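You operate a simulated robot arm through the tools that you are given. There is no shell and no other tool. Be economical: measure what you need, move in short steps, check, and stop when the job is done.

You are at the controls of a simulated robot arm. One attempt, no reset.

## Task
Fetch the red ladle and stand it on the upper shelf under the cup machine. Take the pink sponge and leave it in the white pan on the top of the white table. Shut the white drawer. Close the bench drawer. Take the large tray and leave it on the side table. Fetch the small clear tub and set it on the bare end of the bench. Stack the miso soup cup from the top of the wooden table on top of the leek soup cup. Take the purple ladle on the top of the wooden table and put it away on the bottom shelf of the supply stand. Open the blue bin lid. The order is free. Set down upright: red ladle, purple ladle.

Only the result counts: the job must be done as asked and must still hold three seconds after the hand-in. Knocking over, shifting, dropping, spilling or breaking anything else fails it. Lids that push on must go on centred and level and be pressed home; caps that screw on are set level and turned clockwise until they are tight.

## Robot
A 7-joint arm with a three-finger gripper on a trunk, on a base that drives. Base frame: it is fixed to the floor where the robot stands at the start and does not move with it; the origin is under the middle of the robot, x ahead of it, y to its left, z up; the surface under the hand at the start is at about z = 85. Lengths are in cm, angles in degrees, forces in N, time in s.
Its first joint turns from -166.0 to 166.0 degrees. Places, roughly: bare end of the bench [-400, -120, 80]; bench drawer [-370, 0, 70]; blue bin lid [0, -180, 60]; bottom shelf of the supply stand [-140, 20, 10]; large tray (23x20x4 cm) [-380, 70, 30]; pink sponge (10x7x4 cm) [70, -20, 90]; purple ladle (7x6x18 cm) [-290, -180, 90]; red ladle (7x6x18 cm) [70, 0, 90]; side table [-390, 90, 80]; small clear tub (30x18x8 cm) [-200, -160, 90]; soup cup [-250, -175, 100]; upper shelf under the cup machine [-100, 90, 50]; white drawer [40, 100, 70]; white pan (36x21x5 cm) [70, -60, 90]. Payload 2.69 kg.
The tool frame sits at the grasp point between the pads (the TCP): z along the fingers, y along the line on which they close. The tips reach 2.9 cm beyond it. The gripper opens to 12 cm. The gripper's body begins 7.8 cm behind the TCP.
Orientation is that of the tool frame in the base frame, as a unit quaternion [x, y, z, w]. With the fingers straight down and closing along the base's y, the tool's x points along the base's -x, its y along +y and its z along -z.

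## Interface
- The arm moves only by the tool move_arm. Its argument "steps" is a list of rows, each an object of numbers (a shift or turn left out is 0, a gripper value left out holds the last): "x", "y", "z": the shift along the tool's x, y, z in cm; "wx", "wy", "wz": the turn, a rotation vector about the tool's x, y, z in rad; "grip": the opening, from 0 (shut) to 1 (fully open). In form: [{"x": .., "y": .., "z": .., "wx": .., "wy": .., "wz": .., "grip": ..}, ...]. A call has 1 to 20 rows; each row shifts and turns the commanded pose from where the row before left it, along the tool's axes as they then stand. Each row takes 0.2 s and may step no farther than 5 cm and 8.6 degrees from the row before; otherwise, or with a gripper value out of range, the whole call is refused. A pose out of reach is approached as far as the arm can. The call stops where the force on the tool passes 40 N (or 10 N more than at its start, if that is more) or the arm is blocked; 0.2 s more then pass. Each finger halts on what it meets, pressing with about 26 N; the grip force reading is that of the motor and also rises with nothing between the fingers. The clock runs only during rows and for 0.2 s after the last one: add rows that do not move to give the fingers time. The reply holds the time, the measured pose of the TCP, the force on the tool along the base axes, the opening and the grip force, in the units named above and with some noise, with the torque about the TCP (base axes, N m) and any sound that the robot's microphone picked up, and new pictures: "pictures" is both (left out), scene, wrist or none.
- Cameras (640 x 400 px; columns grow to the right, rows downward): "scene" is now at [29.59, 20.5, 136.6]; the picture's right is [0.22, -0.98, 0.00], its down [-0.75, -0.17, -0.64] and it looks along [0.62, 0.14, -0.77] (base axes); focal length 214 px, centre (320, 200). "wrist" rides on the gripper at [6.3, 0, -10.4] in the tool frame; the picture's right is [0.00, 1.00, 0.00], its down [-0.83, 0.00, -0.56] and it looks along [-0.56, 0.00, 0.83] (tool axes); focal length 275 px, centre (320, 200). There is no depth. A picture from a camera that has moved, and an enlarged one, comes with that camera's place and axes in the base frame and with its lens.
- raise_lower(by): slides the trunk up (or, below 0, down) by that many cm; the arm and the scene camera ride with it, the base frame stays. It gives what a move gives, with no picture.
- steer(legs): drives the robot by 1 to 6 legs, each [ahead, left, turn to the left] in cm, cm and degrees, along the robot's own axes; the way and the turn of a leg run together, so that a leg with both is an arc; at most 150 cm and 180 degrees a leg. The arm and the cameras ride along, it lands a little off, and it stops where it bumps. It gives what a move gives, and a new picture of the scene camera.
- turn_head(pan, tilt): turns the head with the scene camera to pan (to the left, within 143 degrees either way) and tilt (down, from -29 to 69), counted from straight ahead of the robot. It gives what a move gives, and a new picture of the scene camera.
- close_up(camera, box): a new picture of the part [left, top, right, bottom] of that camera's present view, enlarged. No time passes.
- sign_off(): hands the job in; it is judged then, once.

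Go step by step. Nothing tells you exact positions but the pictures and the camera data: compare them with the known pose of the tool, close in by small moves and look again before you grip or let go. The budget is 217 turns and 260 pictures, counting those below and the enlarged ones. Unless the task says otherwise, let go and move clear before handing in, and close with one line.

The tools are called after "Emit:" as name(argument=value, ...) on one line, values as JSON. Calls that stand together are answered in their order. move_arm: Moves the arm, as the interface text tells. Its arguments: {"type":"object","properties":{"steps":{"type":"array","items":{"type":"object","properties":{"x":{"type":"number"},"y":{"type":"number"},"z":{"type":"number"},"wx":{"type":"number"},"wy":{"type":"number"},"wz":{"type":"number"},"grip":{"type":"number"}}}},"pictures":{"type":"string","enum":["both","scene","wrist","none"]}},"required":["steps"]} The other tools are called the same way: raise_lower (by) slides the trunk up or down; steer (legs) drives the base; turn_head (pan, tilt) turns the head that bears the scene camera; close_up (camera, box) takes an enlarged picture of a part of a camera's view; sign_off () hands the job in.

At the start:

```text
time: 0.0
tcp_pos: [52.63, 25.65, 115.36]
tool_rot: [0.0, 1.0, 0.0, 0.0]
force: [0.1, 0.0, 0.4]
moment: [0.01, -0.01, -0.01]
width: 12.0
gripper_force: 0.0
trunk travel left (down, up): [-37.5, 21.1]
robot x, y, heading: [0.01, 0.34, -0.0]
head pan, tilt: [12.8, 50.5]
```

scene: 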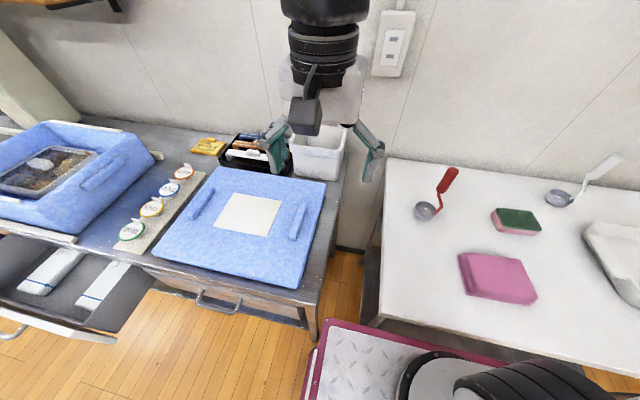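
wrist: 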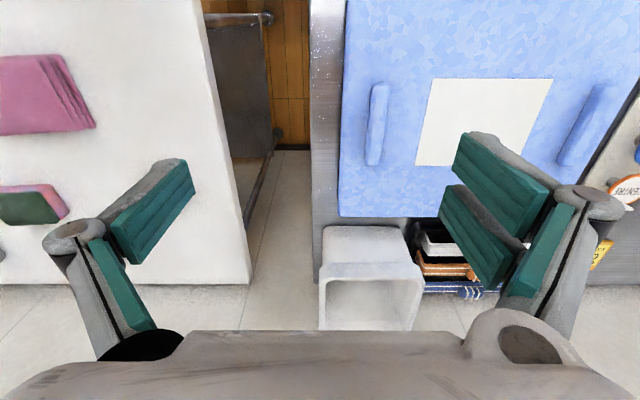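

The red ladle stands at about (72,-1) and the green/pink sponge at about (73,-24), with the pan further right. I'll look to the right before moving.

Emit:
turn_head(pan=-30, tilt=45)

Emit:
turn_head(pan=60, tilt=40)

Emit:
turn_head(pan=130, tilt=25)

Emit:
turn_head(pan=-120, tilt=25)

```text
time: 1.1
tcp_pos: [52.67, 25.66, 115.35]
tool_rot: [0.0, 1.0, 0.0, 0.0]
force: [0.4, 0.2, -0.2]
moment: [-0.04, -0.03, 0.01]
width: 12.0
gripper_force: 0.0
trunk travel left (down, up): [-37.5, 21.1]
robot x, y, heading: [0.24, 0.25, 0.3]
head pan, tilt: [-30.0, 45.0]
camera scene: at [29.17, 14.74, 137.35], right [-0.5, -0.87, 0.0], down [-0.61, 0.35, -0.71], along [0.61, -0.35, -0.71], focal length 214 px, centre (320, 200)
```

scene: 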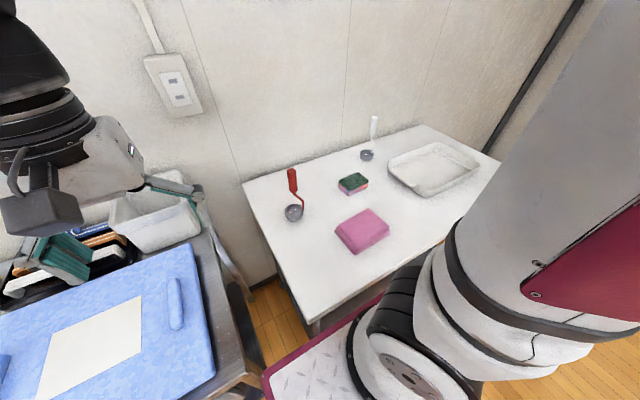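

```text
time: 2.8
tcp_pos: [52.71, 25.69, 115.51]
tool_rot: [0.0, 1.0, 0.0, 0.001]
force: [0.2, 0.2, -0.4]
moment: [0.01, 0.01, -0.01]
width: 11.98
gripper_force: 0.1
trunk travel left (down, up): [-37.5, 21.1]
robot x, y, heading: [0.01, -0.42, -0.3]
head pan, tilt: [60.0, 40.0]
camera scene: at [26.38, 26.16, 138.08], right [0.87, -0.5, 0.0], down [-0.32, -0.56, -0.77], along [0.38, 0.66, -0.64], focal length 214 px, centre (320, 200)
```

scene: 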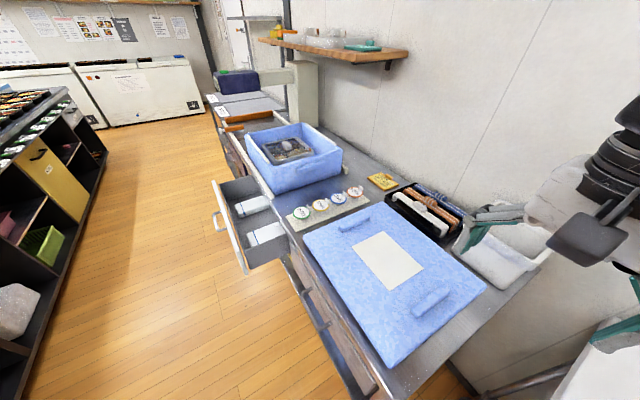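

```text
time: 4.2
tcp_pos: [52.61, 25.6, 115.37]
tool_rot: [0.0, 1.0, 0.0, 0.001]
force: [0.3, -0.6, 0.0]
moment: [-0.03, -0.01, 0.02]
width: 11.99
gripper_force: 0.0
trunk travel left (down, up): [-37.5, 21.1]
robot x, y, heading: [0.1, 0.05, -0.1]
head pan, tilt: [130.0, 25.0]
camera scene: at [16.21, 25.87, 140.41], right [0.77, 0.64, 0.0], down [0.27, -0.32, -0.91], along [-0.58, 0.69, -0.42], focal length 214 px, centre (320, 200)
```

scene: 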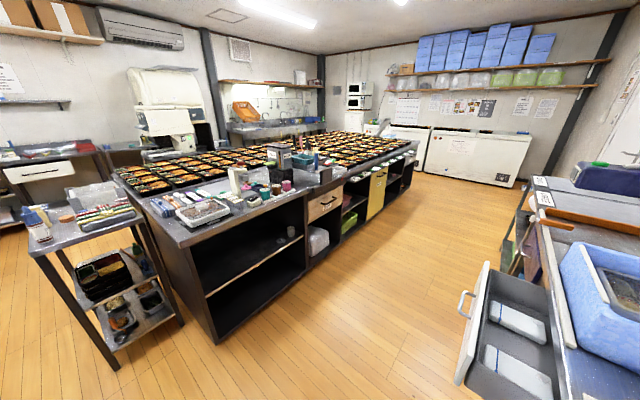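

```text
time: 7.7
tcp_pos: [52.66, 25.72, 115.45]
tool_rot: [0.001, 1.0, 0.001, 0.0]
force: [-0.2, 0.1, -0.1]
moment: [0.05, 0.01, -0.02]
width: 11.99
gripper_force: 0.0
trunk travel left (down, up): [-37.5, 21.1]
robot x, y, heading: [0.08, 0.29, 0.1]
head pan, tilt: [-120.0, 25.0]
camera scene: at [17.52, 10.82, 140.41], right [-0.87, 0.5, 0.0], down [0.21, 0.37, -0.91], along [-0.45, -0.79, -0.42], focal length 214 px, centre (320, 200)
```

scene: 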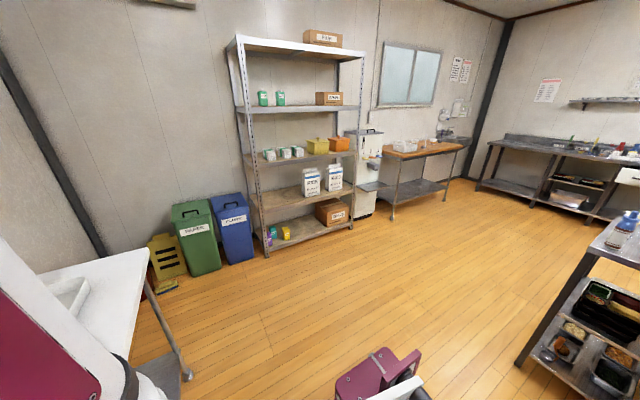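

Good overview: bench and open white drawer to my left, the island with shelves behind, the stand at the island's end, and bins and other tables behind to the right. I'll start with the sponge and bring the hand over it.

Emit:
move_arm(steps=[{"x": -1.5, "y": -4.5}, {"x": -1.5, "y": -4.5}, {"x": -1.5, "y": -4.5}, {"x": -1.5, "y": -4.5}, {"x": -1.5, "y": -4.5}, {"x": -1.5, "y": -4.5}, {"x": -1.5, "y": -4.5}, {"x": -1.5, "y": -4.5}, {"x": -1.5, "y": -4.5}, {"x": -1.5, "y": -4.5}, {"x": 0, "y": -4.5}], pictures="wrist")

Emit:
turn_head(pan=-25, tilt=50)

```text
time: 10.1
tcp_pos: [67.74, -23.93, 115.51]
tool_rot: [0.0, 1.0, 0.001, 0.001]
force: [-0.2, 0.8, -0.1]
moment: [-0.04, 0.01, -0.01]
width: 12.01
gripper_force: 0.0
trunk travel left (down, up): [-37.5, 21.1]
robot x, y, heading: [-0.02, 0.11, 0.1]
head pan, tilt: [-120.0, 25.0]
camera wrist: at [61.45, -24.09, 125.87], right [-0.01, 1.0, 0.0], down [0.83, 0.01, 0.56], along [0.56, 0.0, -0.83], focal length 275 px, centre (320, 200)
```

wrist: 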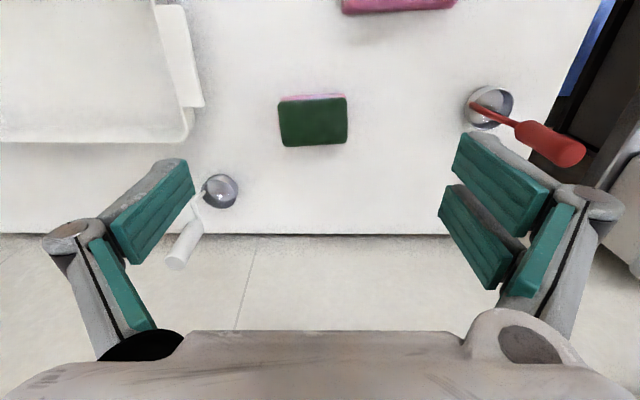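

```text
time: 11.8
tcp_pos: [67.74, -23.99, 115.4]
tool_rot: [0.0, 1.0, 0.0, 0.0]
force: [-0.5, 0.7, 1.0]
moment: [0.01, -0.02, 0.0]
width: 12.0
gripper_force: 0.1
trunk travel left (down, up): [-37.5, 21.1]
robot x, y, heading: [-0.13, 0.06, -0.0]
head pan, tilt: [-25.0, 50.0]
camera scene: at [29.1, 15.54, 136.66], right [-0.42, -0.91, 0.0], down [-0.69, 0.32, -0.64], along [0.58, -0.27, -0.77], focal length 214 px, centre (320, 200)
```

scene: 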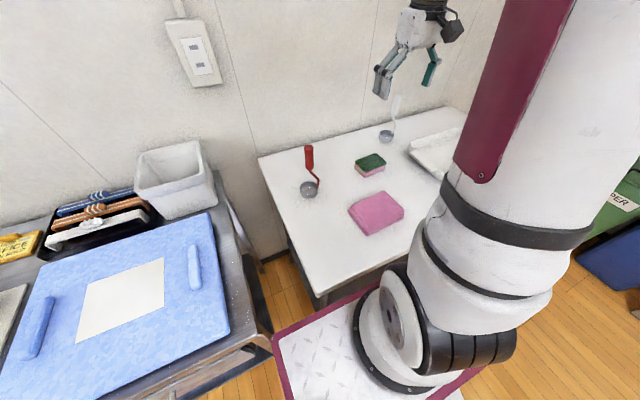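

The sponge top centre works out at about (73.8,-25,88.5), with the long side along y. I'll move above it and turn the tool 90° so it grips across the 7 cm side.

Emit:
move_arm(steps=[{"x": -3, "y": -0.5}, {"x": -3.1, "y": -0.5}, {"z": 4, "wz": 0.1428}, {"z": 3, "wz": 0.1428}, {"z": 3, "wz": 0.1428}, {"wz": 0.1428}, {"wz": 0.1428}, {"wz": 0.1428}, {"wz": 0.1428}, {"wz": 0.1428}, {"wz": 0.1428}, {"wz": 0.1428}, {"wz": 0.1428}])

```text
time: 14.6
tcp_pos: [73.8, -24.83, 105.3]
tool_rot: [0.707, 0.707, 0.0, 0.0]
force: [-0.4, -0.5, -0.9]
moment: [-0.04, -0.02, -0.03]
width: 11.99
gripper_force: 0.0
trunk travel left (down, up): [-37.5, 21.1]
robot x, y, heading: [0.22, 0.04, 0.0]
head pan, tilt: [-25.0, 50.0]
camera scene: at [29.1, 15.54, 136.66], right [-0.42, -0.91, 0.0], down [-0.69, 0.32, -0.64], along [0.58, -0.27, -0.77], focal length 214 px, centre (320, 200)
camera wrist: at [73.82, -18.66, 115.78], right [1.0, 0.0, 0.0], down [0.0, -0.83, 0.56], along [0.0, -0.56, -0.83], focal length 275 px, centre (320, 200)
```

scene: 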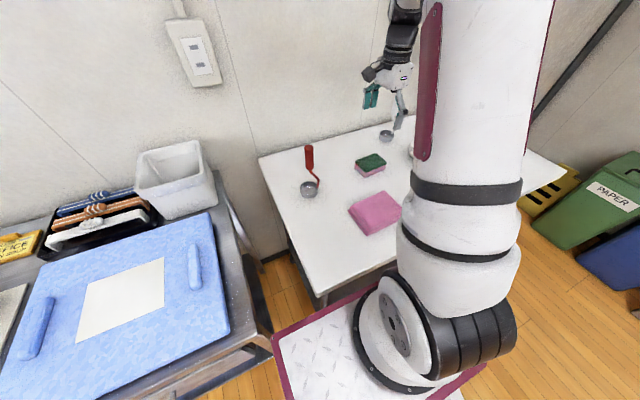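
wrist: 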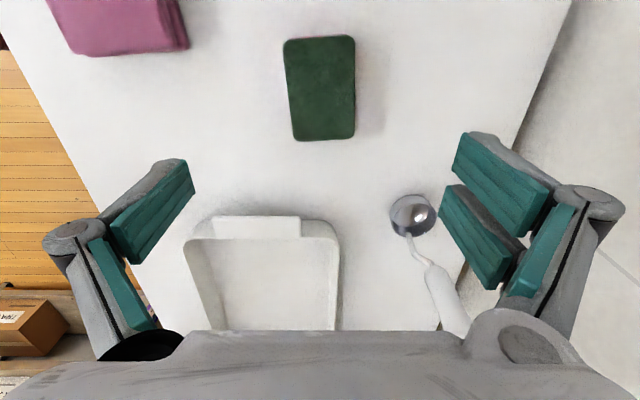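

Aligned over the sponge. I'll descend and grip.

Emit:
move_arm(steps=[{"z": 4.5}, {"z": 4.5}, {"z": 4.5}, {"z": 2.8}, {"grip": 0.5}, {"grip": 0.4}, {"grip": 0.4}, {"grip": 0.4}])

```text
time: 16.4
tcp_pos: [73.69, -24.74, 89.07]
tool_rot: [0.707, 0.707, 0.001, 0.001]
force: [0.6, 0.2, -0.3]
moment: [-0.01, 0.0, -0.02]
width: 6.41
gripper_force: 25.9
trunk travel left (down, up): [-37.5, 21.1]
robot x, y, heading: [0.23, -0.21, 0.0]
head pan, tilt: [-25.0, 50.0]
camera scene: at [29.1, 15.54, 136.66], right [-0.42, -0.91, 0.0], down [-0.69, 0.32, -0.64], along [0.58, -0.27, -0.77], focal length 214 px, centre (320, 200)
camera wrist: at [73.86, -18.6, 99.45], right [1.0, 0.01, 0.0], down [0.0, -0.83, 0.56], along [0.0, -0.56, -0.83], focal length 275 px, centre (320, 200)
```

scene: 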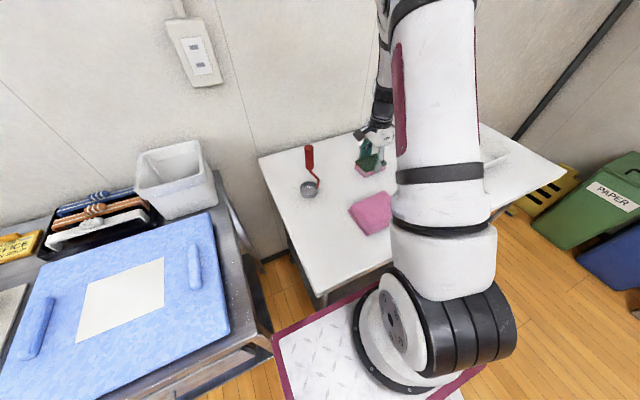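
wrist: 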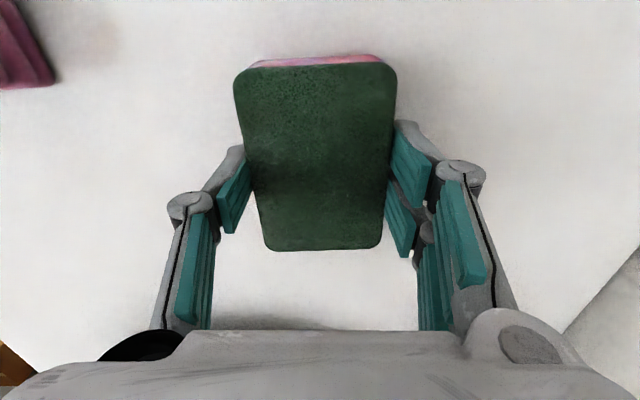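

Gripped at 6.4 cm. Lift and carry it over the pan.

Emit:
move_arm(steps=[{"z": -4}, {"z": -4}, {"z": -4}, {"x": -4.5, "y": -1}, {"x": -4.5, "y": -1}, {"x": -4.5, "y": -1}, {"x": -4.5, "y": -1}, {"x": -4.5, "y": -1}, {"x": -4.5, "y": -1}, {"x": -3, "y": -1}], pictures="wrist")

```text
time: 18.6
tcp_pos: [66.87, -54.82, 100.92]
tool_rot: [0.706, 0.708, 0.0, 0.0]
force: [1.0, 0.7, 0.5]
moment: [-0.04, 0.06, 0.0]
width: 6.36
gripper_force: 26.2
trunk travel left (down, up): [-37.5, 21.1]
robot x, y, heading: [-0.24, 0.07, -0.0]
head pan, tilt: [-25.0, 50.0]
camera wrist: at [66.89, -48.67, 111.42], right [1.0, 0.01, 0.0], down [0.01, -0.83, 0.56], along [0.0, -0.56, -0.83], focal length 275 px, centre (320, 200)
```

wrist: 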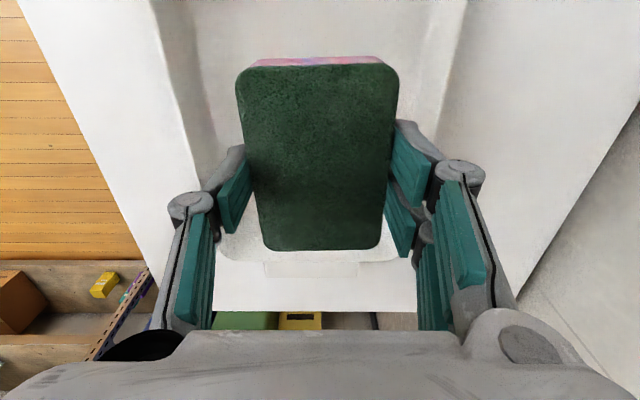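

Centred across the pan. Lower it in, with force as the stop.

Emit:
move_arm(steps=[{"z": 4}, {"z": 4}, {"z": 2}, {"z": 0.6}], pictures="wrist")

```text
time: 19.6
tcp_pos: [66.82, -54.84, 90.41]
tool_rot: [0.707, 0.707, 0.0, 0.0]
force: [1.2, 0.4, 0.4]
moment: [-0.01, 0.02, 0.0]
width: 6.37
gripper_force: 25.9
trunk travel left (down, up): [-37.5, 21.1]
robot x, y, heading: [-0.11, 0.13, 0.2]
head pan, tilt: [-25.0, 50.0]
camera wrist: at [66.83, -48.72, 100.84], right [1.0, 0.01, 0.0], down [0.0, -0.83, 0.56], along [0.0, -0.56, -0.83], focal length 275 px, centre (320, 200)
```

wrist: 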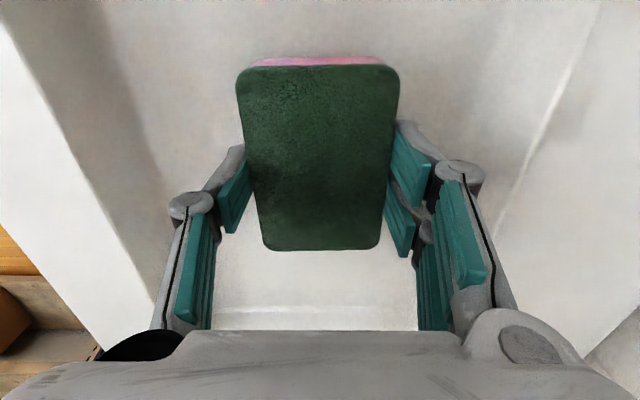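

Emit:
move_arm(steps=[{"z": 0.5}, {"z": 0.3}, {"grip": 0.66}, {"grip": 0.66}, {"z": -3}, {"z": -4}, {"z": -4}, {"z": -4}], pictures="wrist")

```text
time: 21.4
tcp_pos: [66.74, -54.86, 104.67]
tool_rot: [0.707, 0.707, 0.0, -0.002]
force: [0.3, -0.6, -0.2]
moment: [0.01, 0.01, -0.01]
width: 7.93
gripper_force: 0.0
trunk travel left (down, up): [-37.5, 21.1]
robot x, y, heading: [-0.17, -0.37, 0.0]
head pan, tilt: [-25.0, 50.0]
camera wrist: at [66.7, -48.67, 115.06], right [1.0, 0.0, 0.0], down [0.0, -0.83, 0.55], along [0.0, -0.55, -0.83], focal length 275 px, centre (320, 200)
```

wrist: 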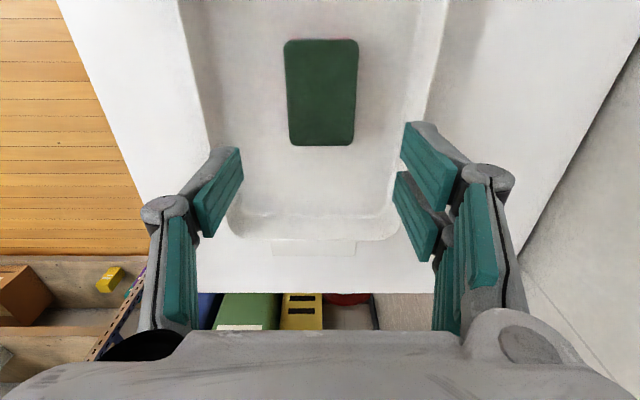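

The sponge lies in the pan. Next is the open white drawer: I'll raise the hand, bring it to centre, then back off and strafe left to reach the drawer front.

Emit:
move_arm(steps=[{"z": -5, "grip": 0}, {"z": -5}, {"z": -4}, {"x": 5}, {"x": 5}, {"x": 5}, {"x": 5}, {"x": 5}, {"x": 5}, {"x": 5}, {"x": 5}, {"x": 5}, {"x": 5}, {"x": 5}, {"x": 5}, {"x": 5}], pictures="none")

Emit:
steer(legs=[[-15, 0, 0], [0, 30, 0]])

Emit:
turn_head(pan=60, tilt=45)

```text
time: 24.8
tcp_pos: [69.0, 7.35, 118.97]
tool_rot: [0.708, 0.707, 0.0, 0.0]
force: [0.3, -1.1, -0.3]
moment: [0.02, -0.01, 0.01]
width: 0.01
gripper_force: 25.9
out of reach, approached as far as the arm can: row 3, 4
trunk travel left (down, up): [-37.5, 21.1]
robot x, y, heading: [-0.1, 0.13, 0.3]
head pan, tilt: [-25.0, 50.0]
```

```text
time: 27.8
tcp_pos: [54.05, 38.83, 119.0]
tool_rot: [0.704, 0.71, 0.0, 0.0]
force: [-0.6, 0.0, 0.4]
moment: [0.01, -0.01, -0.03]
width: 0.0
gripper_force: 26.3
trunk travel left (down, up): [-37.5, 21.1]
robot x, y, heading: [-14.7, 31.1, 0.4]
head pan, tilt: [-25.0, 50.0]
camera scene: at [14.12, 46.65, 136.66], right [-0.42, -0.91, 0.0], down [-0.7, 0.32, -0.64], along [0.58, -0.27, -0.77], focal length 214 px, centre (320, 200)
```

scene: 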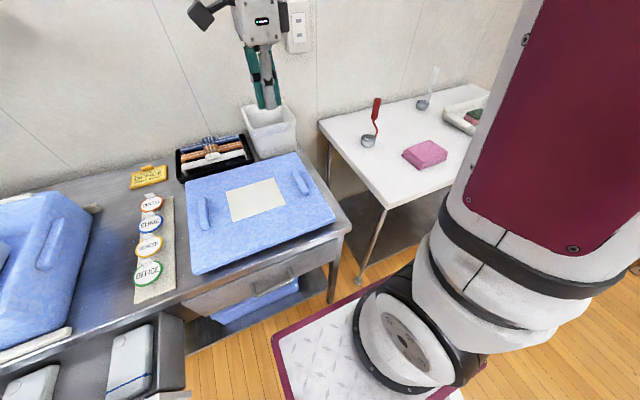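

```text
time: 29.4
tcp_pos: [54.06, 38.73, 119.02]
tool_rot: [0.704, 0.71, 0.0, 0.0]
force: [0.3, -1.2, -0.7]
moment: [-0.02, 0.0, 0.01]
width: 0.0
gripper_force: 26.2
trunk travel left (down, up): [-37.5, 21.1]
robot x, y, heading: [-14.96, 30.91, 0.6]
head pan, tilt: [60.0, 45.0]
camera scene: at [11.13, 56.91, 137.35], right [0.87, -0.49, 0.0], down [-0.35, -0.61, -0.71], along [0.35, 0.61, -0.71], focal length 214 px, centre (320, 200)
```

scene: 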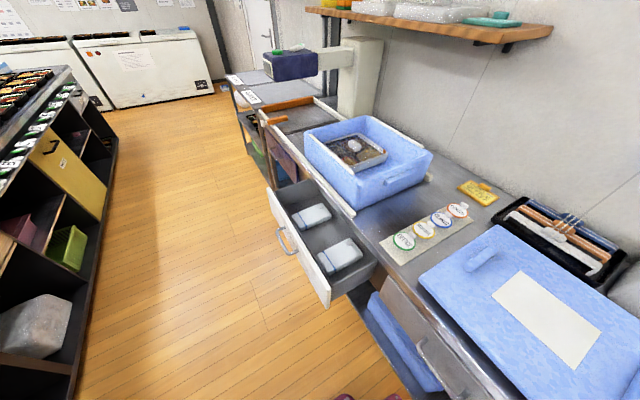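

The drawer front is at x≈24, spanning y 74–122, with its top at z≈80. I'll tilt the hand 45° so it stays clear of the bench top, then push with closed fingertips.

Emit:
move_arm(steps=[{"wz": -0.1428}, {"wz": -0.1428}, {"wz": -0.1428}, {"wz": -0.1428}, {"wz": -0.1428}, {"wz": -0.1428}, {"wz": -0.1428}, {"wz": -0.1428}, {"wz": -0.1428}, {"wz": -0.1428}, {"wz": -0.1428}, {"wy": -0.131}, {"wy": -0.131}, {"wy": -0.131}, {"wy": -0.131}, {"wy": -0.131}, {"wy": -0.131}], pictures="none")

Emit:
move_arm(steps=[{"x": 1.9, "z": -1.9, "y": 4.2}, {"x": 1.9, "z": -1.9, "y": 4.2}, {"x": 1.9, "z": -1.9, "y": 4.2}, {"x": 1.9, "z": -1.9, "y": 4.2}, {"x": 1.9, "z": -1.9, "y": 4.2}, {"x": 1.9, "z": -1.9, "y": 4.2}, {"x": 1.9, "z": -1.9, "y": 4.2}, {"x": 1.9, "z": -1.9, "y": 4.2}, {"x": 1.9, "z": -1.9, "y": 4.2}, {"x": 1.9, "z": -1.9, "y": 4.2}, {"x": 1.9, "z": -1.9, "y": 4.2}, {"x": 1.9, "z": -1.9, "y": 4.2}, {"x": 1.9, "z": -1.9, "y": 4.2}, {"x": 1.9, "z": -1.9, "y": 4.2}, {"x": 1.9, "z": -1.9, "y": 0.5}], pictures="both")

```text
time: 33.0
tcp_pos: [54.05, 38.84, 118.84]
tool_rot: [-0.003, 0.923, 0.001, 0.384]
force: [0.4, -0.1, -0.9]
moment: [0.0, 0.01, 0.02]
width: 0.0
gripper_force: 26.2
trunk travel left (down, up): [-37.5, 21.1]
robot x, y, heading: [-15.23, 30.77, 0.5]
head pan, tilt: [60.0, 45.0]
```

```text
time: 34.2
tcp_pos: [46.55, 50.44, 121.34]
tool_rot: [0.119, 0.92, 0.016, 0.374]
force: [0.1, 0.1, -0.3]
moment: [-0.07, 0.0, -0.03]
width: 0.0
gripper_force: 26.2
trunk travel left (down, up): [-37.5, 21.1]
robot x, y, heading: [-14.44, 31.03, 0.4]
head pan, tilt: [60.0, 45.0]
stopped in row 5: the arm was blocked; the commanded pose is now the measured one
camera scene: at [9.86, 57.64, 137.58], right [0.94, -0.33, 0.0], down [-0.23, -0.65, -0.73], along [0.24, 0.69, -0.69], focal length 214 px, centre (320, 200)
camera wrist: at [34.98, 52.27, 124.51], right [0.2, 0.97, 0.12], down [0.19, -0.15, 0.97], along [0.96, -0.17, -0.22], focal length 275 px, centre (320, 200)
```

scene: 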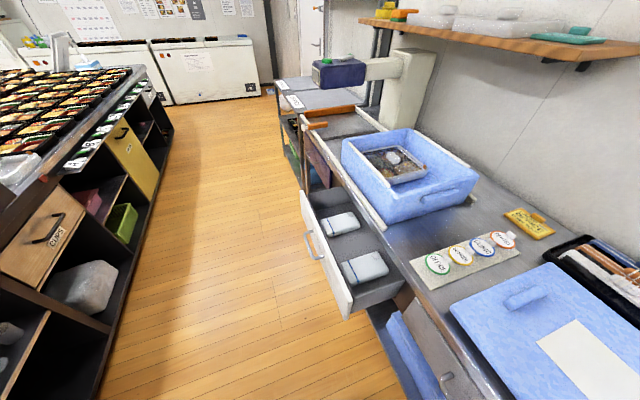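
wrist: 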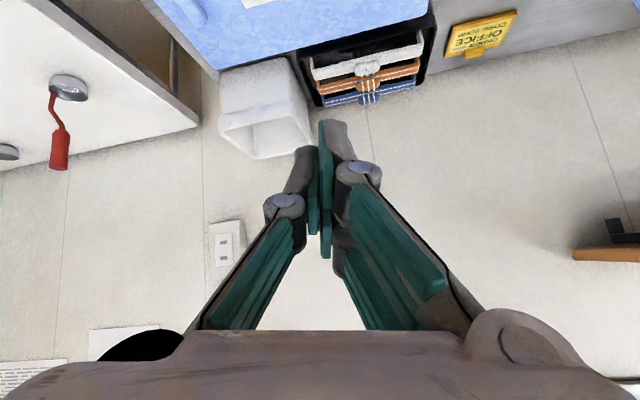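

The arm touched its own head, which sits front-left of me. I'll back the hand off and turn to face +y, so the drawer lies on the arm's free side.

Emit:
move_arm(steps=[{"x": -2.8, "z": 2.8, "y": -2}, {"y": -4}, {"y": -4}, {"y": -3}], pictures="none")

Emit:
steer(legs=[[-12, 0, 0], [0, 0, 90]])

Emit:
turn_head(pan=-30, tilt=50)

```text
time: 35.2
tcp_pos: [47.62, 37.33, 119.9]
tool_rot: [0.114, 0.919, 0.015, 0.376]
force: [-0.8, 0.4, 0.2]
moment: [-0.02, 0.01, -0.01]
width: 0.02
gripper_force: 25.8
trunk travel left (down, up): [-37.5, 21.1]
robot x, y, heading: [-14.87, 31.0, 0.5]
head pan, tilt: [60.0, 45.0]
```

```text
time: 40.3
tcp_pos: [-35.07, 93.03, 119.75]
tool_rot: [-0.581, 0.722, 0.28, 0.251]
force: [-0.1, 0.5, 0.4]
moment: [0.02, -0.02, 0.01]
width: 0.01
gripper_force: 26.0
trunk travel left (down, up): [-37.5, 21.1]
robot x, y, heading: [-26.51, 30.33, 92.1]
head pan, tilt: [60.0, 45.0]
camera scene: at [-53.58, 55.63, 137.35], right [0.47, 0.88, 0.0], down [0.62, -0.33, -0.71], along [-0.62, 0.33, -0.71], focal length 214 px, centre (320, 200)
```

scene: 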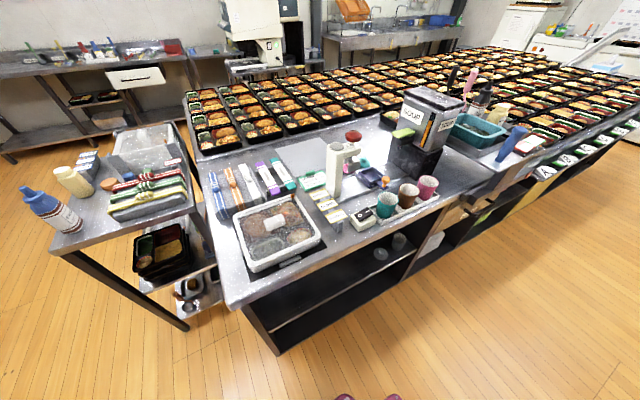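

```text
time: 42.0
tcp_pos: [-35.06, 92.95, 119.8]
tool_rot: [-0.58, 0.722, 0.281, 0.252]
force: [0.5, 0.3, 1.1]
moment: [0.03, 0.01, -0.01]
width: 0.0
gripper_force: 26.5
trunk travel left (down, up): [-37.5, 21.1]
robot x, y, heading: [-26.46, 30.62, 92.1]
head pan, tilt: [-30.0, 50.0]
camera scene: at [-42.8, 58.64, 136.66], right [0.88, -0.47, 0.0], down [-0.36, -0.68, -0.64], along [0.3, 0.57, -0.77], focal length 214 px, centre (320, 200)
```

scene: 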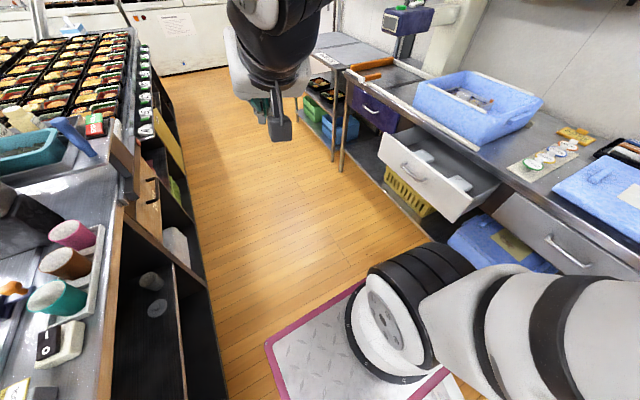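

Drawer handle confirmed around (24,100). I'll swing the hand to the right and turn it to point toward +x.

Emit:
move_arm(steps=[{"x": -1.1, "y": -4.3, "z": 0.4}, {"x": -1.1, "y": -4.3, "z": 0.4}, {"x": -1.1, "y": -4.3, "z": 0.4}, {"x": -1.1, "y": -4.3, "z": 0.4}, {"x": -1.1, "y": -4.3, "z": 0.4}, {"x": -1.1, "y": -4.3, "z": 0.4}, {"x": -1.1, "y": -4.3, "z": 0.4}, {"x": -1.1, "y": -4.3, "z": 0.4}, {"x": -1.1, "y": -4.3, "z": 0.4}, {"wx": 0.0985, "wy": -0.0163, "wz": 0.102}, {"wx": 0.0985, "wy": -0.0163, "wz": 0.102}, {"wx": 0.0985, "wy": -0.0163, "wz": 0.102}, {"wx": 0.0985, "wy": -0.0163, "wz": 0.102}, {"wx": 0.0985, "wy": -0.0163, "wz": 0.102}, {"wx": 0.0985, "wy": -0.0163, "wz": 0.102}, {"wx": 0.0985, "wy": -0.0163, "wz": 0.102}, {"wx": 0.0985, "wy": -0.0163, "wz": 0.102}, {"wx": 0.0985, "wy": -0.0163, "wz": 0.102}, {"wx": 0.0985, "wy": -0.0163, "wz": 0.102}, {"wx": 0.0985, "wy": -0.0163, "wz": 0.102}], pictures="scene")

```text
time: 46.2
tcp_pos: [5.01, 95.83, 119.6]
tool_rot: [0.1, 0.92, 0.02, 0.378]
force: [0.4, -0.1, -0.3]
moment: [0.0, 0.0, -0.03]
width: 0.0
gripper_force: 26.2
trunk travel left (down, up): [-37.5, 21.1]
robot x, y, heading: [-27.1, 30.81, 92.1]
head pan, tilt: [-30.0, 50.0]
camera scene: at [-42.79, 58.61, 136.67], right [0.88, -0.47, 0.0], down [-0.36, -0.68, -0.64], along [0.3, 0.57, -0.77], focal length 214 px, centre (320, 200)
```

scene: 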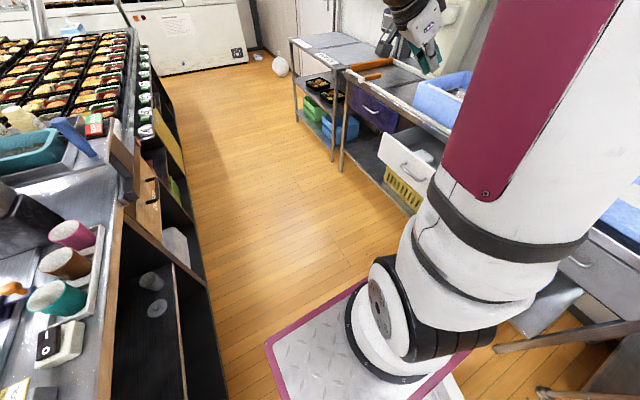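

Lower the hand to drawer height in front of the drawer.

Emit:
move_arm(steps=[{"x": 2.88, "y": -0.1, "z": 3.67}, {"x": 2.88, "y": -0.1, "z": 3.67}, {"x": 2.88, "y": -0.1, "z": 3.67}, {"x": 2.88, "y": -0.1, "z": 3.67}, {"x": 2.88, "y": -0.1, "z": 3.67}, {"x": 2.88, "y": -0.1, "z": 3.67}, {"x": 2.88, "y": -0.1, "z": 3.67}, {"x": 2.88, "y": -0.1, "z": 3.67}, {"x": 2.88, "y": -0.1, "z": 3.67}])

```text
time: 48.2
tcp_pos: [9.92, 98.86, 78.15]
tool_rot: [0.098, 0.921, 0.021, 0.377]
force: [0.6, -0.3, 0.4]
moment: [-0.01, 0.06, 0.03]
width: 0.04
gripper_force: 25.8
trunk travel left (down, up): [-37.5, 21.1]
robot x, y, heading: [-26.88, 30.78, 92.3]
head pan, tilt: [-30.0, 50.0]
camera scene: at [-42.8, 58.6, 136.67], right [0.88, -0.47, 0.0], down [-0.36, -0.68, -0.64], along [0.3, 0.57, -0.77], focal length 214 px, centre (320, 200)
camera wrist: at [-1.72, 100.37, 81.21], right [0.16, 0.98, 0.11], down [0.19, -0.14, 0.97], along [0.97, -0.14, -0.21], focal length 275 px, centre (320, 200)
```

scene: 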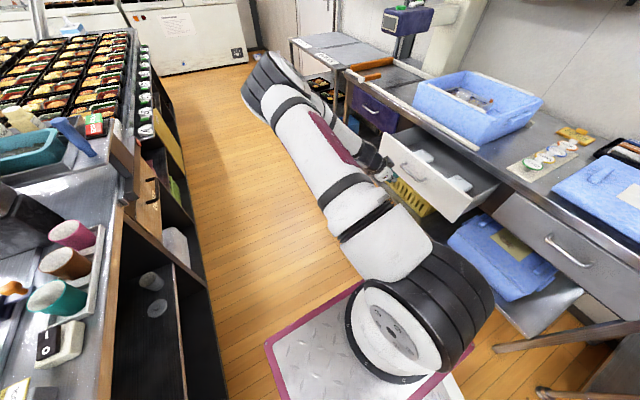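
wrist: 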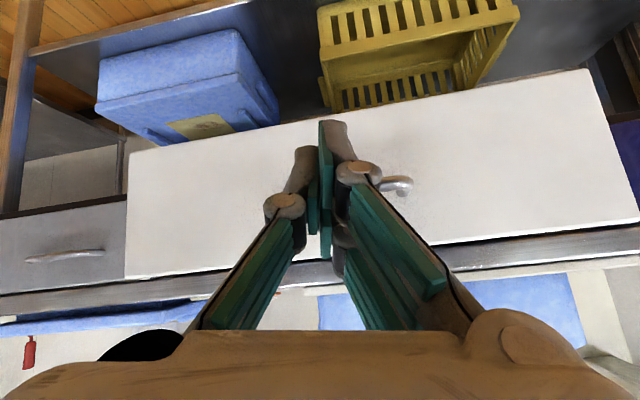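

Fingertips face the panel beside the handle. Push in +x.

Emit:
move_arm(steps=[{"x": -2.08, "y": 0.5, "z": 2.1}, {"x": -2.08, "y": 0.5, "z": 2.1}, {"x": -2.08, "y": 0.5, "z": 2.1}, {"x": -1.39, "y": 0.34, "z": 1.4}, {"x": -1.39, "y": 0.34, "z": 1.4}, {"x": -1.39, "y": 0.34, "z": 1.4}, {"x": -1.39, "y": 0.34, "z": 1.4}, {"x": -1.39, "y": 0.34, "z": 1.4}, {"x": -1.39, "y": 0.34, "z": 1.4}, {"x": -1.39, "y": 0.34, "z": 1.4}])

```text
time: 50.4
tcp_pos: [32.88, 98.95, 77.9]
tool_rot: [0.098, 0.921, 0.019, 0.376]
force: [0.0, 0.9, -0.9]
moment: [-0.02, -0.01, -0.04]
width: 0.01
gripper_force: 25.9
trunk travel left (down, up): [-37.5, 21.1]
robot x, y, heading: [-27.15, 30.83, 92.3]
head pan, tilt: [-30.0, 50.0]
camera scene: at [-42.81, 58.63, 136.66], right [0.88, -0.47, 0.0], down [-0.36, -0.68, -0.64], along [0.3, 0.57, -0.77], focal length 214 px, centre (320, 200)
camera wrist: at [21.2, 100.39, 80.97], right [0.16, 0.98, 0.11], down [0.19, -0.14, 0.97], along [0.97, -0.14, -0.21], focal length 275 px, centre (320, 200)
```

scene: 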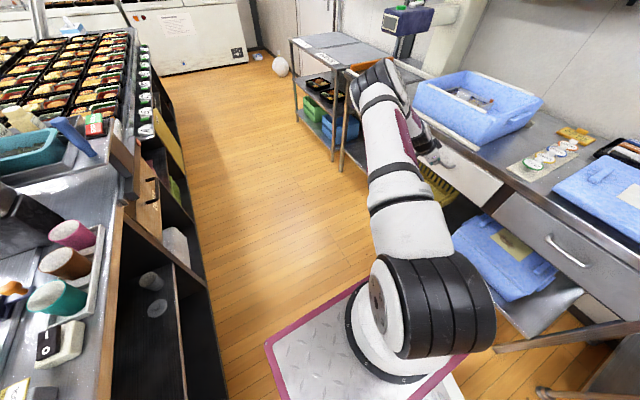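
wrist: 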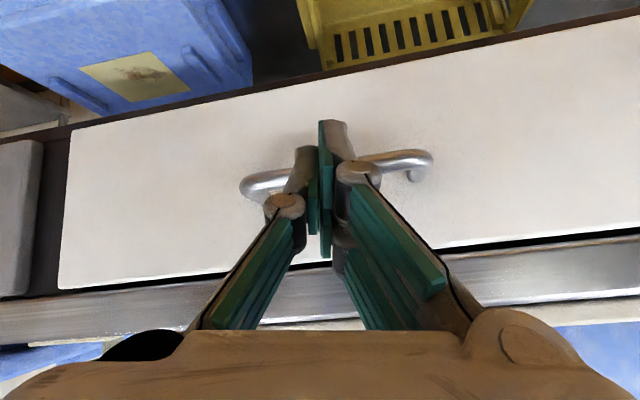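

Almost flush, with no resistance yet. I'll push further until the force stops me.

Emit:
move_arm(steps=[{"x": -0.7, "y": 0.17, "z": 0.7}, {"x": -0.7, "y": 0.17, "z": 0.7}, {"x": -0.7, "y": 0.17, "z": 0.7}, {"x": -0.7, "y": 0.17, "z": 0.7}, {"x": -0.7, "y": 0.17, "z": 0.7}, {"x": -0.7, "y": 0.17, "z": 0.7}, {"x": -0.7, "y": 0.17, "z": 0.7}, {"x": -0.7, "y": 0.17, "z": 0.7}])

```text
time: 51.0
tcp_pos: [34.29, 99.02, 78.09]
tool_rot: [0.098, 0.922, 0.019, 0.374]
force: [-19.2, -5.6, 16.6]
moment: [-0.15, 0.0, -0.17]
width: 0.6
gripper_force: 29.1
trunk travel left (down, up): [-37.5, 21.1]
robot x, y, heading: [-26.98, 30.93, 92.3]
head pan, tilt: [-30.0, 50.0]
stopped in row 3: the force on the tool passed its limit at 56 N (the readings are from after the stop); the commanded pose is now the measured one
camera scene: at [-42.96, 58.53, 136.68], right [0.88, -0.47, 0.0], down [-0.36, -0.68, -0.64], along [0.3, 0.57, -0.77], focal length 214 px, centre (320, 200)
camera wrist: at [22.7, 100.49, 81.22], right [0.17, 0.98, 0.1], down [0.2, -0.14, 0.97], along [0.97, -0.14, -0.22], focal length 275 px, centre (320, 200)
```

scene: 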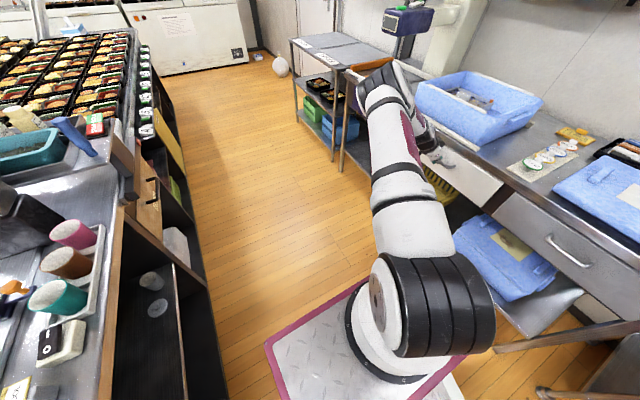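
wrist: 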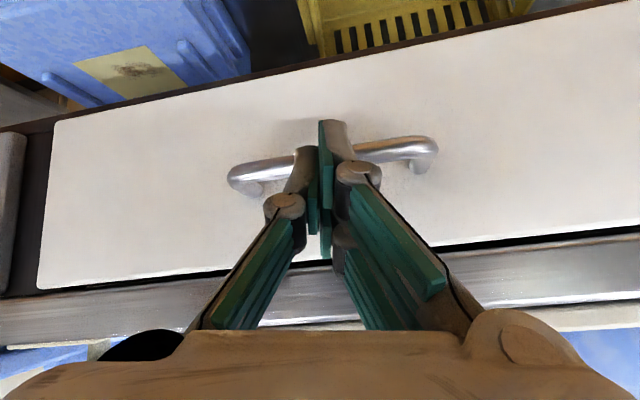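

Stopped hard at 56 N, so the drawer is home. I'll back off, raise the hand, square its roll, and go back to the white table for the red ladle.

Emit:
move_arm(steps=[{"x": 2.8, "y": -0.68, "z": -2.8}, {"x": 2.8, "y": -0.68, "z": -2.8}, {"x": 2.8, "y": -0.68, "z": -2.8}, {"x": -3.2, "y": 0.5, "z": -3.3}, {"x": -3.2, "y": 0.5, "z": -3.3}, {"x": -3.2, "y": 0.5, "z": -3.3}, {"x": -3.2, "y": 0.5, "z": -3.3}, {"x": -3.2, "y": 0.5, "z": -3.3}, {"x": -3.2, "y": 0.5, "z": -3.3}, {"x": -3.2, "y": 0.5, "z": -3.3}, {"x": -3.2, "y": 0.5, "z": -3.3}, {"wz": -0.0805}, {"wz": -0.0805}], pictures="scene")

Emit:
steer(legs=[[0, 0, -92.3], [17, -29, 0]])

```text
time: 53.8
tcp_pos: [22.78, 99.0, 114.96]
tool_rot: [0.025, 0.927, -0.013, 0.374]
force: [0.1, 0.0, -1.0]
moment: [-0.03, 0.0, 0.01]
width: 0.0
gripper_force: 28.4
trunk travel left (down, up): [-37.5, 21.1]
robot x, y, heading: [-26.6, 30.81, 92.0]
head pan, tilt: [-30.0, 50.0]
camera scene: at [-42.83, 58.63, 136.66], right [0.88, -0.47, 0.0], down [-0.36, -0.68, -0.64], along [0.3, 0.57, -0.77], focal length 214 px, centre (320, 200)
```

scene: 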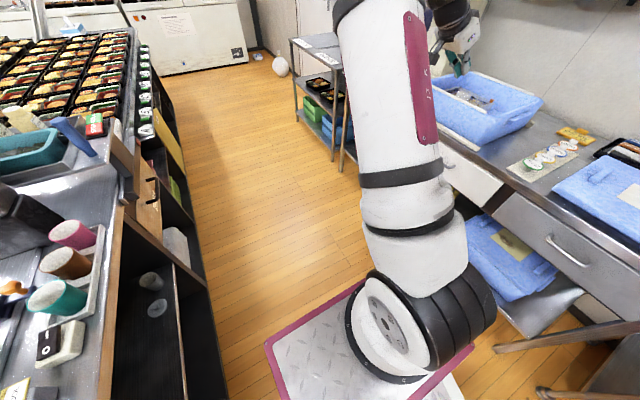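

```text
time: 59.9
tcp_pos: [56.56, -50.25, 115.05]
tool_rot: [0.683, 0.627, -0.277, 0.252]
force: [0.0, -0.4, 0.0]
moment: [0.01, -0.05, 0.02]
width: 0.01
gripper_force: 28.6
trunk travel left (down, up): [-37.5, 21.1]
robot x, y, heading: [-10.0, 1.28, 0.1]
head pan, tilt: [-30.0, 50.0]
camera scene: at [18.73, 16.74, 136.66], right [-0.5, -0.87, 0.0], down [-0.67, 0.38, -0.64], along [0.56, -0.32, -0.77], focal length 214 px, centre (320, 200)
```

scene: 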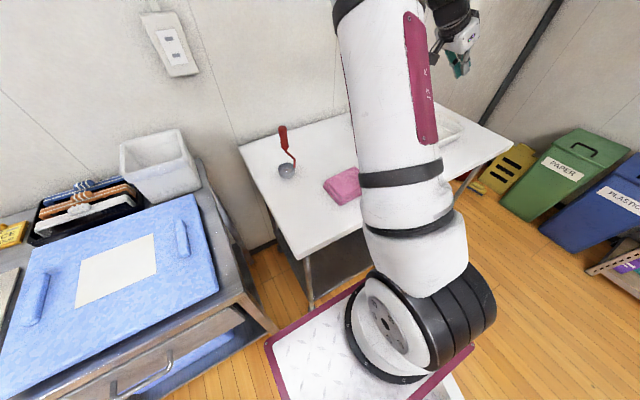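

I'm back at the table. Now I'll rotate the tool to point toward +x, tilted 25° down, and bring it in front of the red handle.

Emit:
move_arm(steps=[{"wx": -0.0958, "wz": -0.0991}, {"wx": -0.0958, "wz": -0.0991}, {"wx": -0.0958, "wz": -0.0991}, {"wx": -0.0958, "wz": -0.0991}, {"wx": -0.0958, "wz": -0.0991}, {"wx": -0.0958, "wz": -0.0991}, {"wx": -0.0958, "wz": -0.0991}, {"wx": -0.0958, "wz": -0.0991}, {"wx": -0.0958, "wz": -0.0991}, {"wx": -0.0958, "wz": -0.0991}, {"wx": -0.0958, "wz": -0.0991}, {"wx": -0.0958, "wz": -0.0991}, {"wy": -0.116}, {"wy": -0.116}, {"wy": -0.116, "grip": 0.5}], pictures="none")

Emit:
move_arm(steps=[{"y": 4.8}, {"y": 4.8}, {"y": 4.8}, {"y": 4.8}, {"y": 4.8}, {"y": 4.8}, {"y": 4.8}, {"y": 4.8}, {"y": 4.8}, {"y": 4.8}])

```text
time: 63.1
tcp_pos: [56.37, -50.17, 114.93]
tool_rot: [0.002, 0.848, -0.001, 0.529]
force: [0.5, -0.3, -0.1]
moment: [0.01, 0.02, -0.04]
width: 6.02
gripper_force: 0.1
trunk travel left (down, up): [-37.5, 21.1]
robot x, y, heading: [-9.97, 2.18, 0.4]
head pan, tilt: [-30.0, 50.0]
```

```text
time: 65.3
tcp_pos: [59.47, -3.41, 118.18]
tool_rot: [0.003, 0.85, -0.001, 0.527]
force: [0.3, -0.7, 0.1]
moment: [0.01, 0.02, 0.03]
width: 6.0
gripper_force: 0.0
out of reach, approached as far as the arm can: row 8, 9, 10
trunk travel left (down, up): [-37.5, 21.1]
robot x, y, heading: [-9.92, 1.79, -0.0]
head pan, tilt: [-30.0, 50.0]
camera scene: at [18.74, 16.69, 136.66], right [-0.5, -0.87, 0.0], down [-0.66, 0.38, -0.64], along [0.56, -0.32, -0.77], focal length 214 px, centre (320, 200)
camera wrist: at [47.31, -3.57, 117.13], right [0.0, 1.0, 0.0], down [-0.13, 0.0, 0.99], along [0.99, 0.0, 0.13], focal length 275 px, centre (320, 200)
```

scene: 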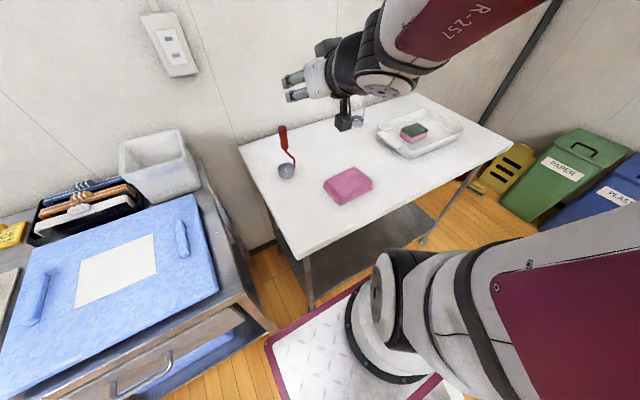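
wrist: 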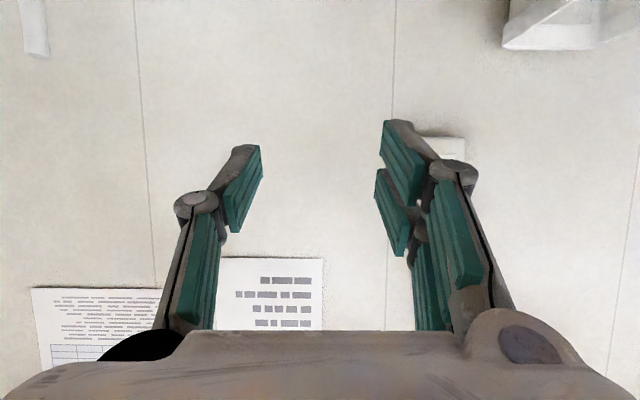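

Reach is limited when close in and high, but I'm aligned in y. I'll lower the hand to handle height.

Emit:
move_arm(steps=[{"x": 4.4, "z": 2, "y": 0.4}, {"x": 4.4, "z": 2, "y": 0.4}, {"x": 4.4, "z": 2, "y": 0.4}, {"x": 4.4, "z": 2, "y": 0.4}])

```text
time: 66.3
tcp_pos: [67.4, -5.31, 104.05]
tool_rot: [0.014, 0.849, -0.008, 0.528]
force: [2.3, 12.1, 1.5]
moment: [-0.51, 0.15, -1.03]
width: 5.97
gripper_force: 0.0
out of reach, approached as far as the arm can: row 1, 2, 3, 4
trunk travel left (down, up): [-37.5, 21.1]
robot x, y, heading: [-10.04, 1.77, 0.3]
head pan, tilt: [-30.0, 50.0]
camera scene: at [18.65, 16.85, 136.67], right [-0.5, -0.87, 0.0], down [-0.67, 0.38, -0.64], along [0.56, -0.32, -0.77], focal length 214 px, centre (320, 200)
camera wrist: at [55.29, -5.05, 103.1], right [0.03, 1.0, 0.0], down [-0.13, 0.01, 0.99], along [0.99, -0.03, 0.13], focal length 275 px, centre (320, 200)
```

scene: 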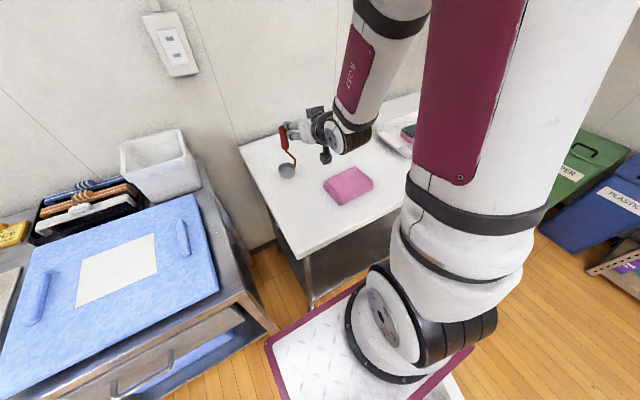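
wrist: 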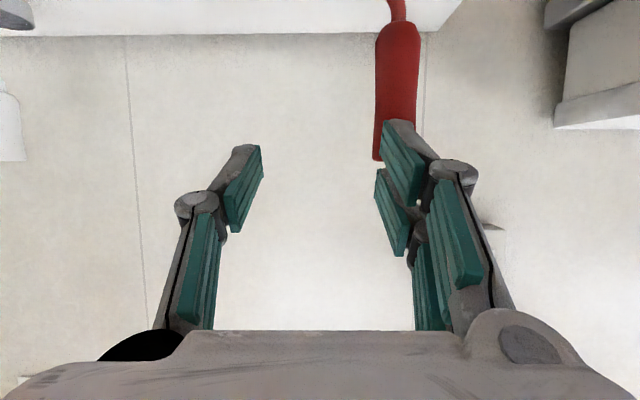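

The arm was too close to hold that pose, drifted forward, and is lightly touching the handle. I'll drive straight back to free it, then look.

Emit:
steer(legs=[[-14, 0, 0]])

Emit:
close_up(camera="scene", box=[240, 80, 440, 205])

```text
time: 67.6
tcp_pos: [53.53, -3.78, 104.07]
tool_rot: [0.001, 0.849, 0.0, 0.528]
force: [0.1, 0.3, -0.3]
moment: [0.03, 0.02, 0.02]
width: 5.98
gripper_force: 0.1
trunk travel left (down, up): [-37.5, 21.1]
robot x, y, heading: [-24.16, 1.78, 0.4]
head pan, tilt: [-30.0, 50.0]
camera scene: at [4.52, 16.72, 136.66], right [-0.5, -0.87, 0.0], down [-0.67, 0.38, -0.64], along [0.56, -0.32, -0.77], focal length 214 px, centre (320, 200)
```

scene: 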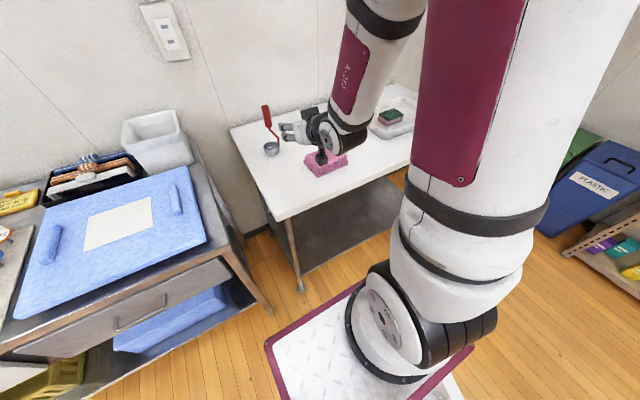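

```text
3.20 times, centred on (340, 142) of scene
camera zoom: at [4.52, 16.72, 136.66], right [-0.5, -0.87, 0.0], down [-0.67, 0.38, -0.64], along [0.56, -0.32, -0.77], focal length 686 px, centre (256, 384)
```

zoom: 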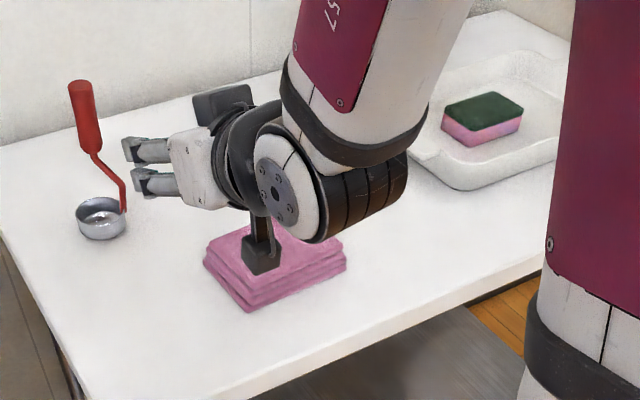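

The ladle stands unmoved at about (72.3,-1.7). I'll centre in y, lower slightly, and look before advancing.

Emit:
move_arm(steps=[{"x": 2.3, "z": 1.0, "y": 1}, {"x": 2.3, "z": 1.0, "y": 1}])

```text
time: 68.2
tcp_pos: [54.09, -3.92, 99.6]
tool_rot: [-0.002, 0.85, 0.003, 0.527]
force: [-0.4, -0.7, 0.1]
moment: [0.0, 0.01, 0.01]
width: 6.0
gripper_force: 0.1
out of reach, approached as far as the arm can: row 1, 2
trunk travel left (down, up): [-37.5, 21.1]
robot x, y, heading: [-24.04, 1.47, 0.2]
head pan, tilt: [-30.0, 50.0]
camera scene: at [4.49, 16.72, 136.67], right [-0.5, -0.87, 0.0], down [-0.67, 0.38, -0.64], along [0.56, -0.32, -0.77], focal length 214 px, centre (320, 200)
camera wrist: at [41.98, -4.21, 98.46], right [-0.01, 1.0, 0.0], down [-0.13, 0.0, 0.99], along [0.99, 0.01, 0.13], focal length 275 px, centre (320, 200)
```

scene: 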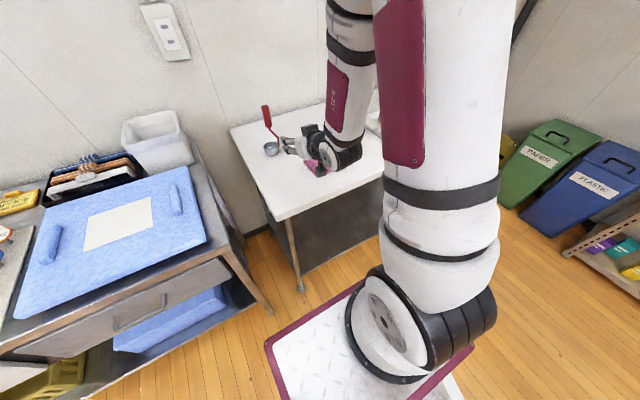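
wrist: 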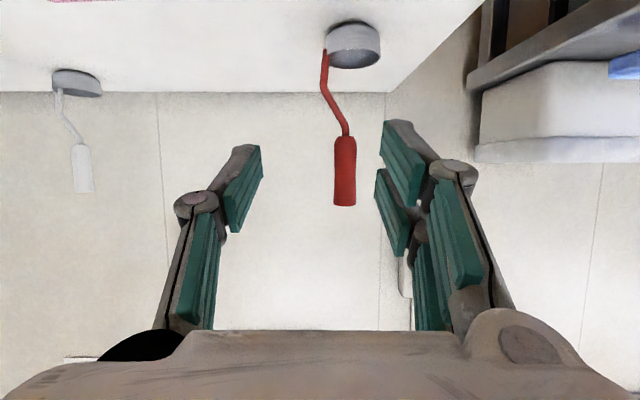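

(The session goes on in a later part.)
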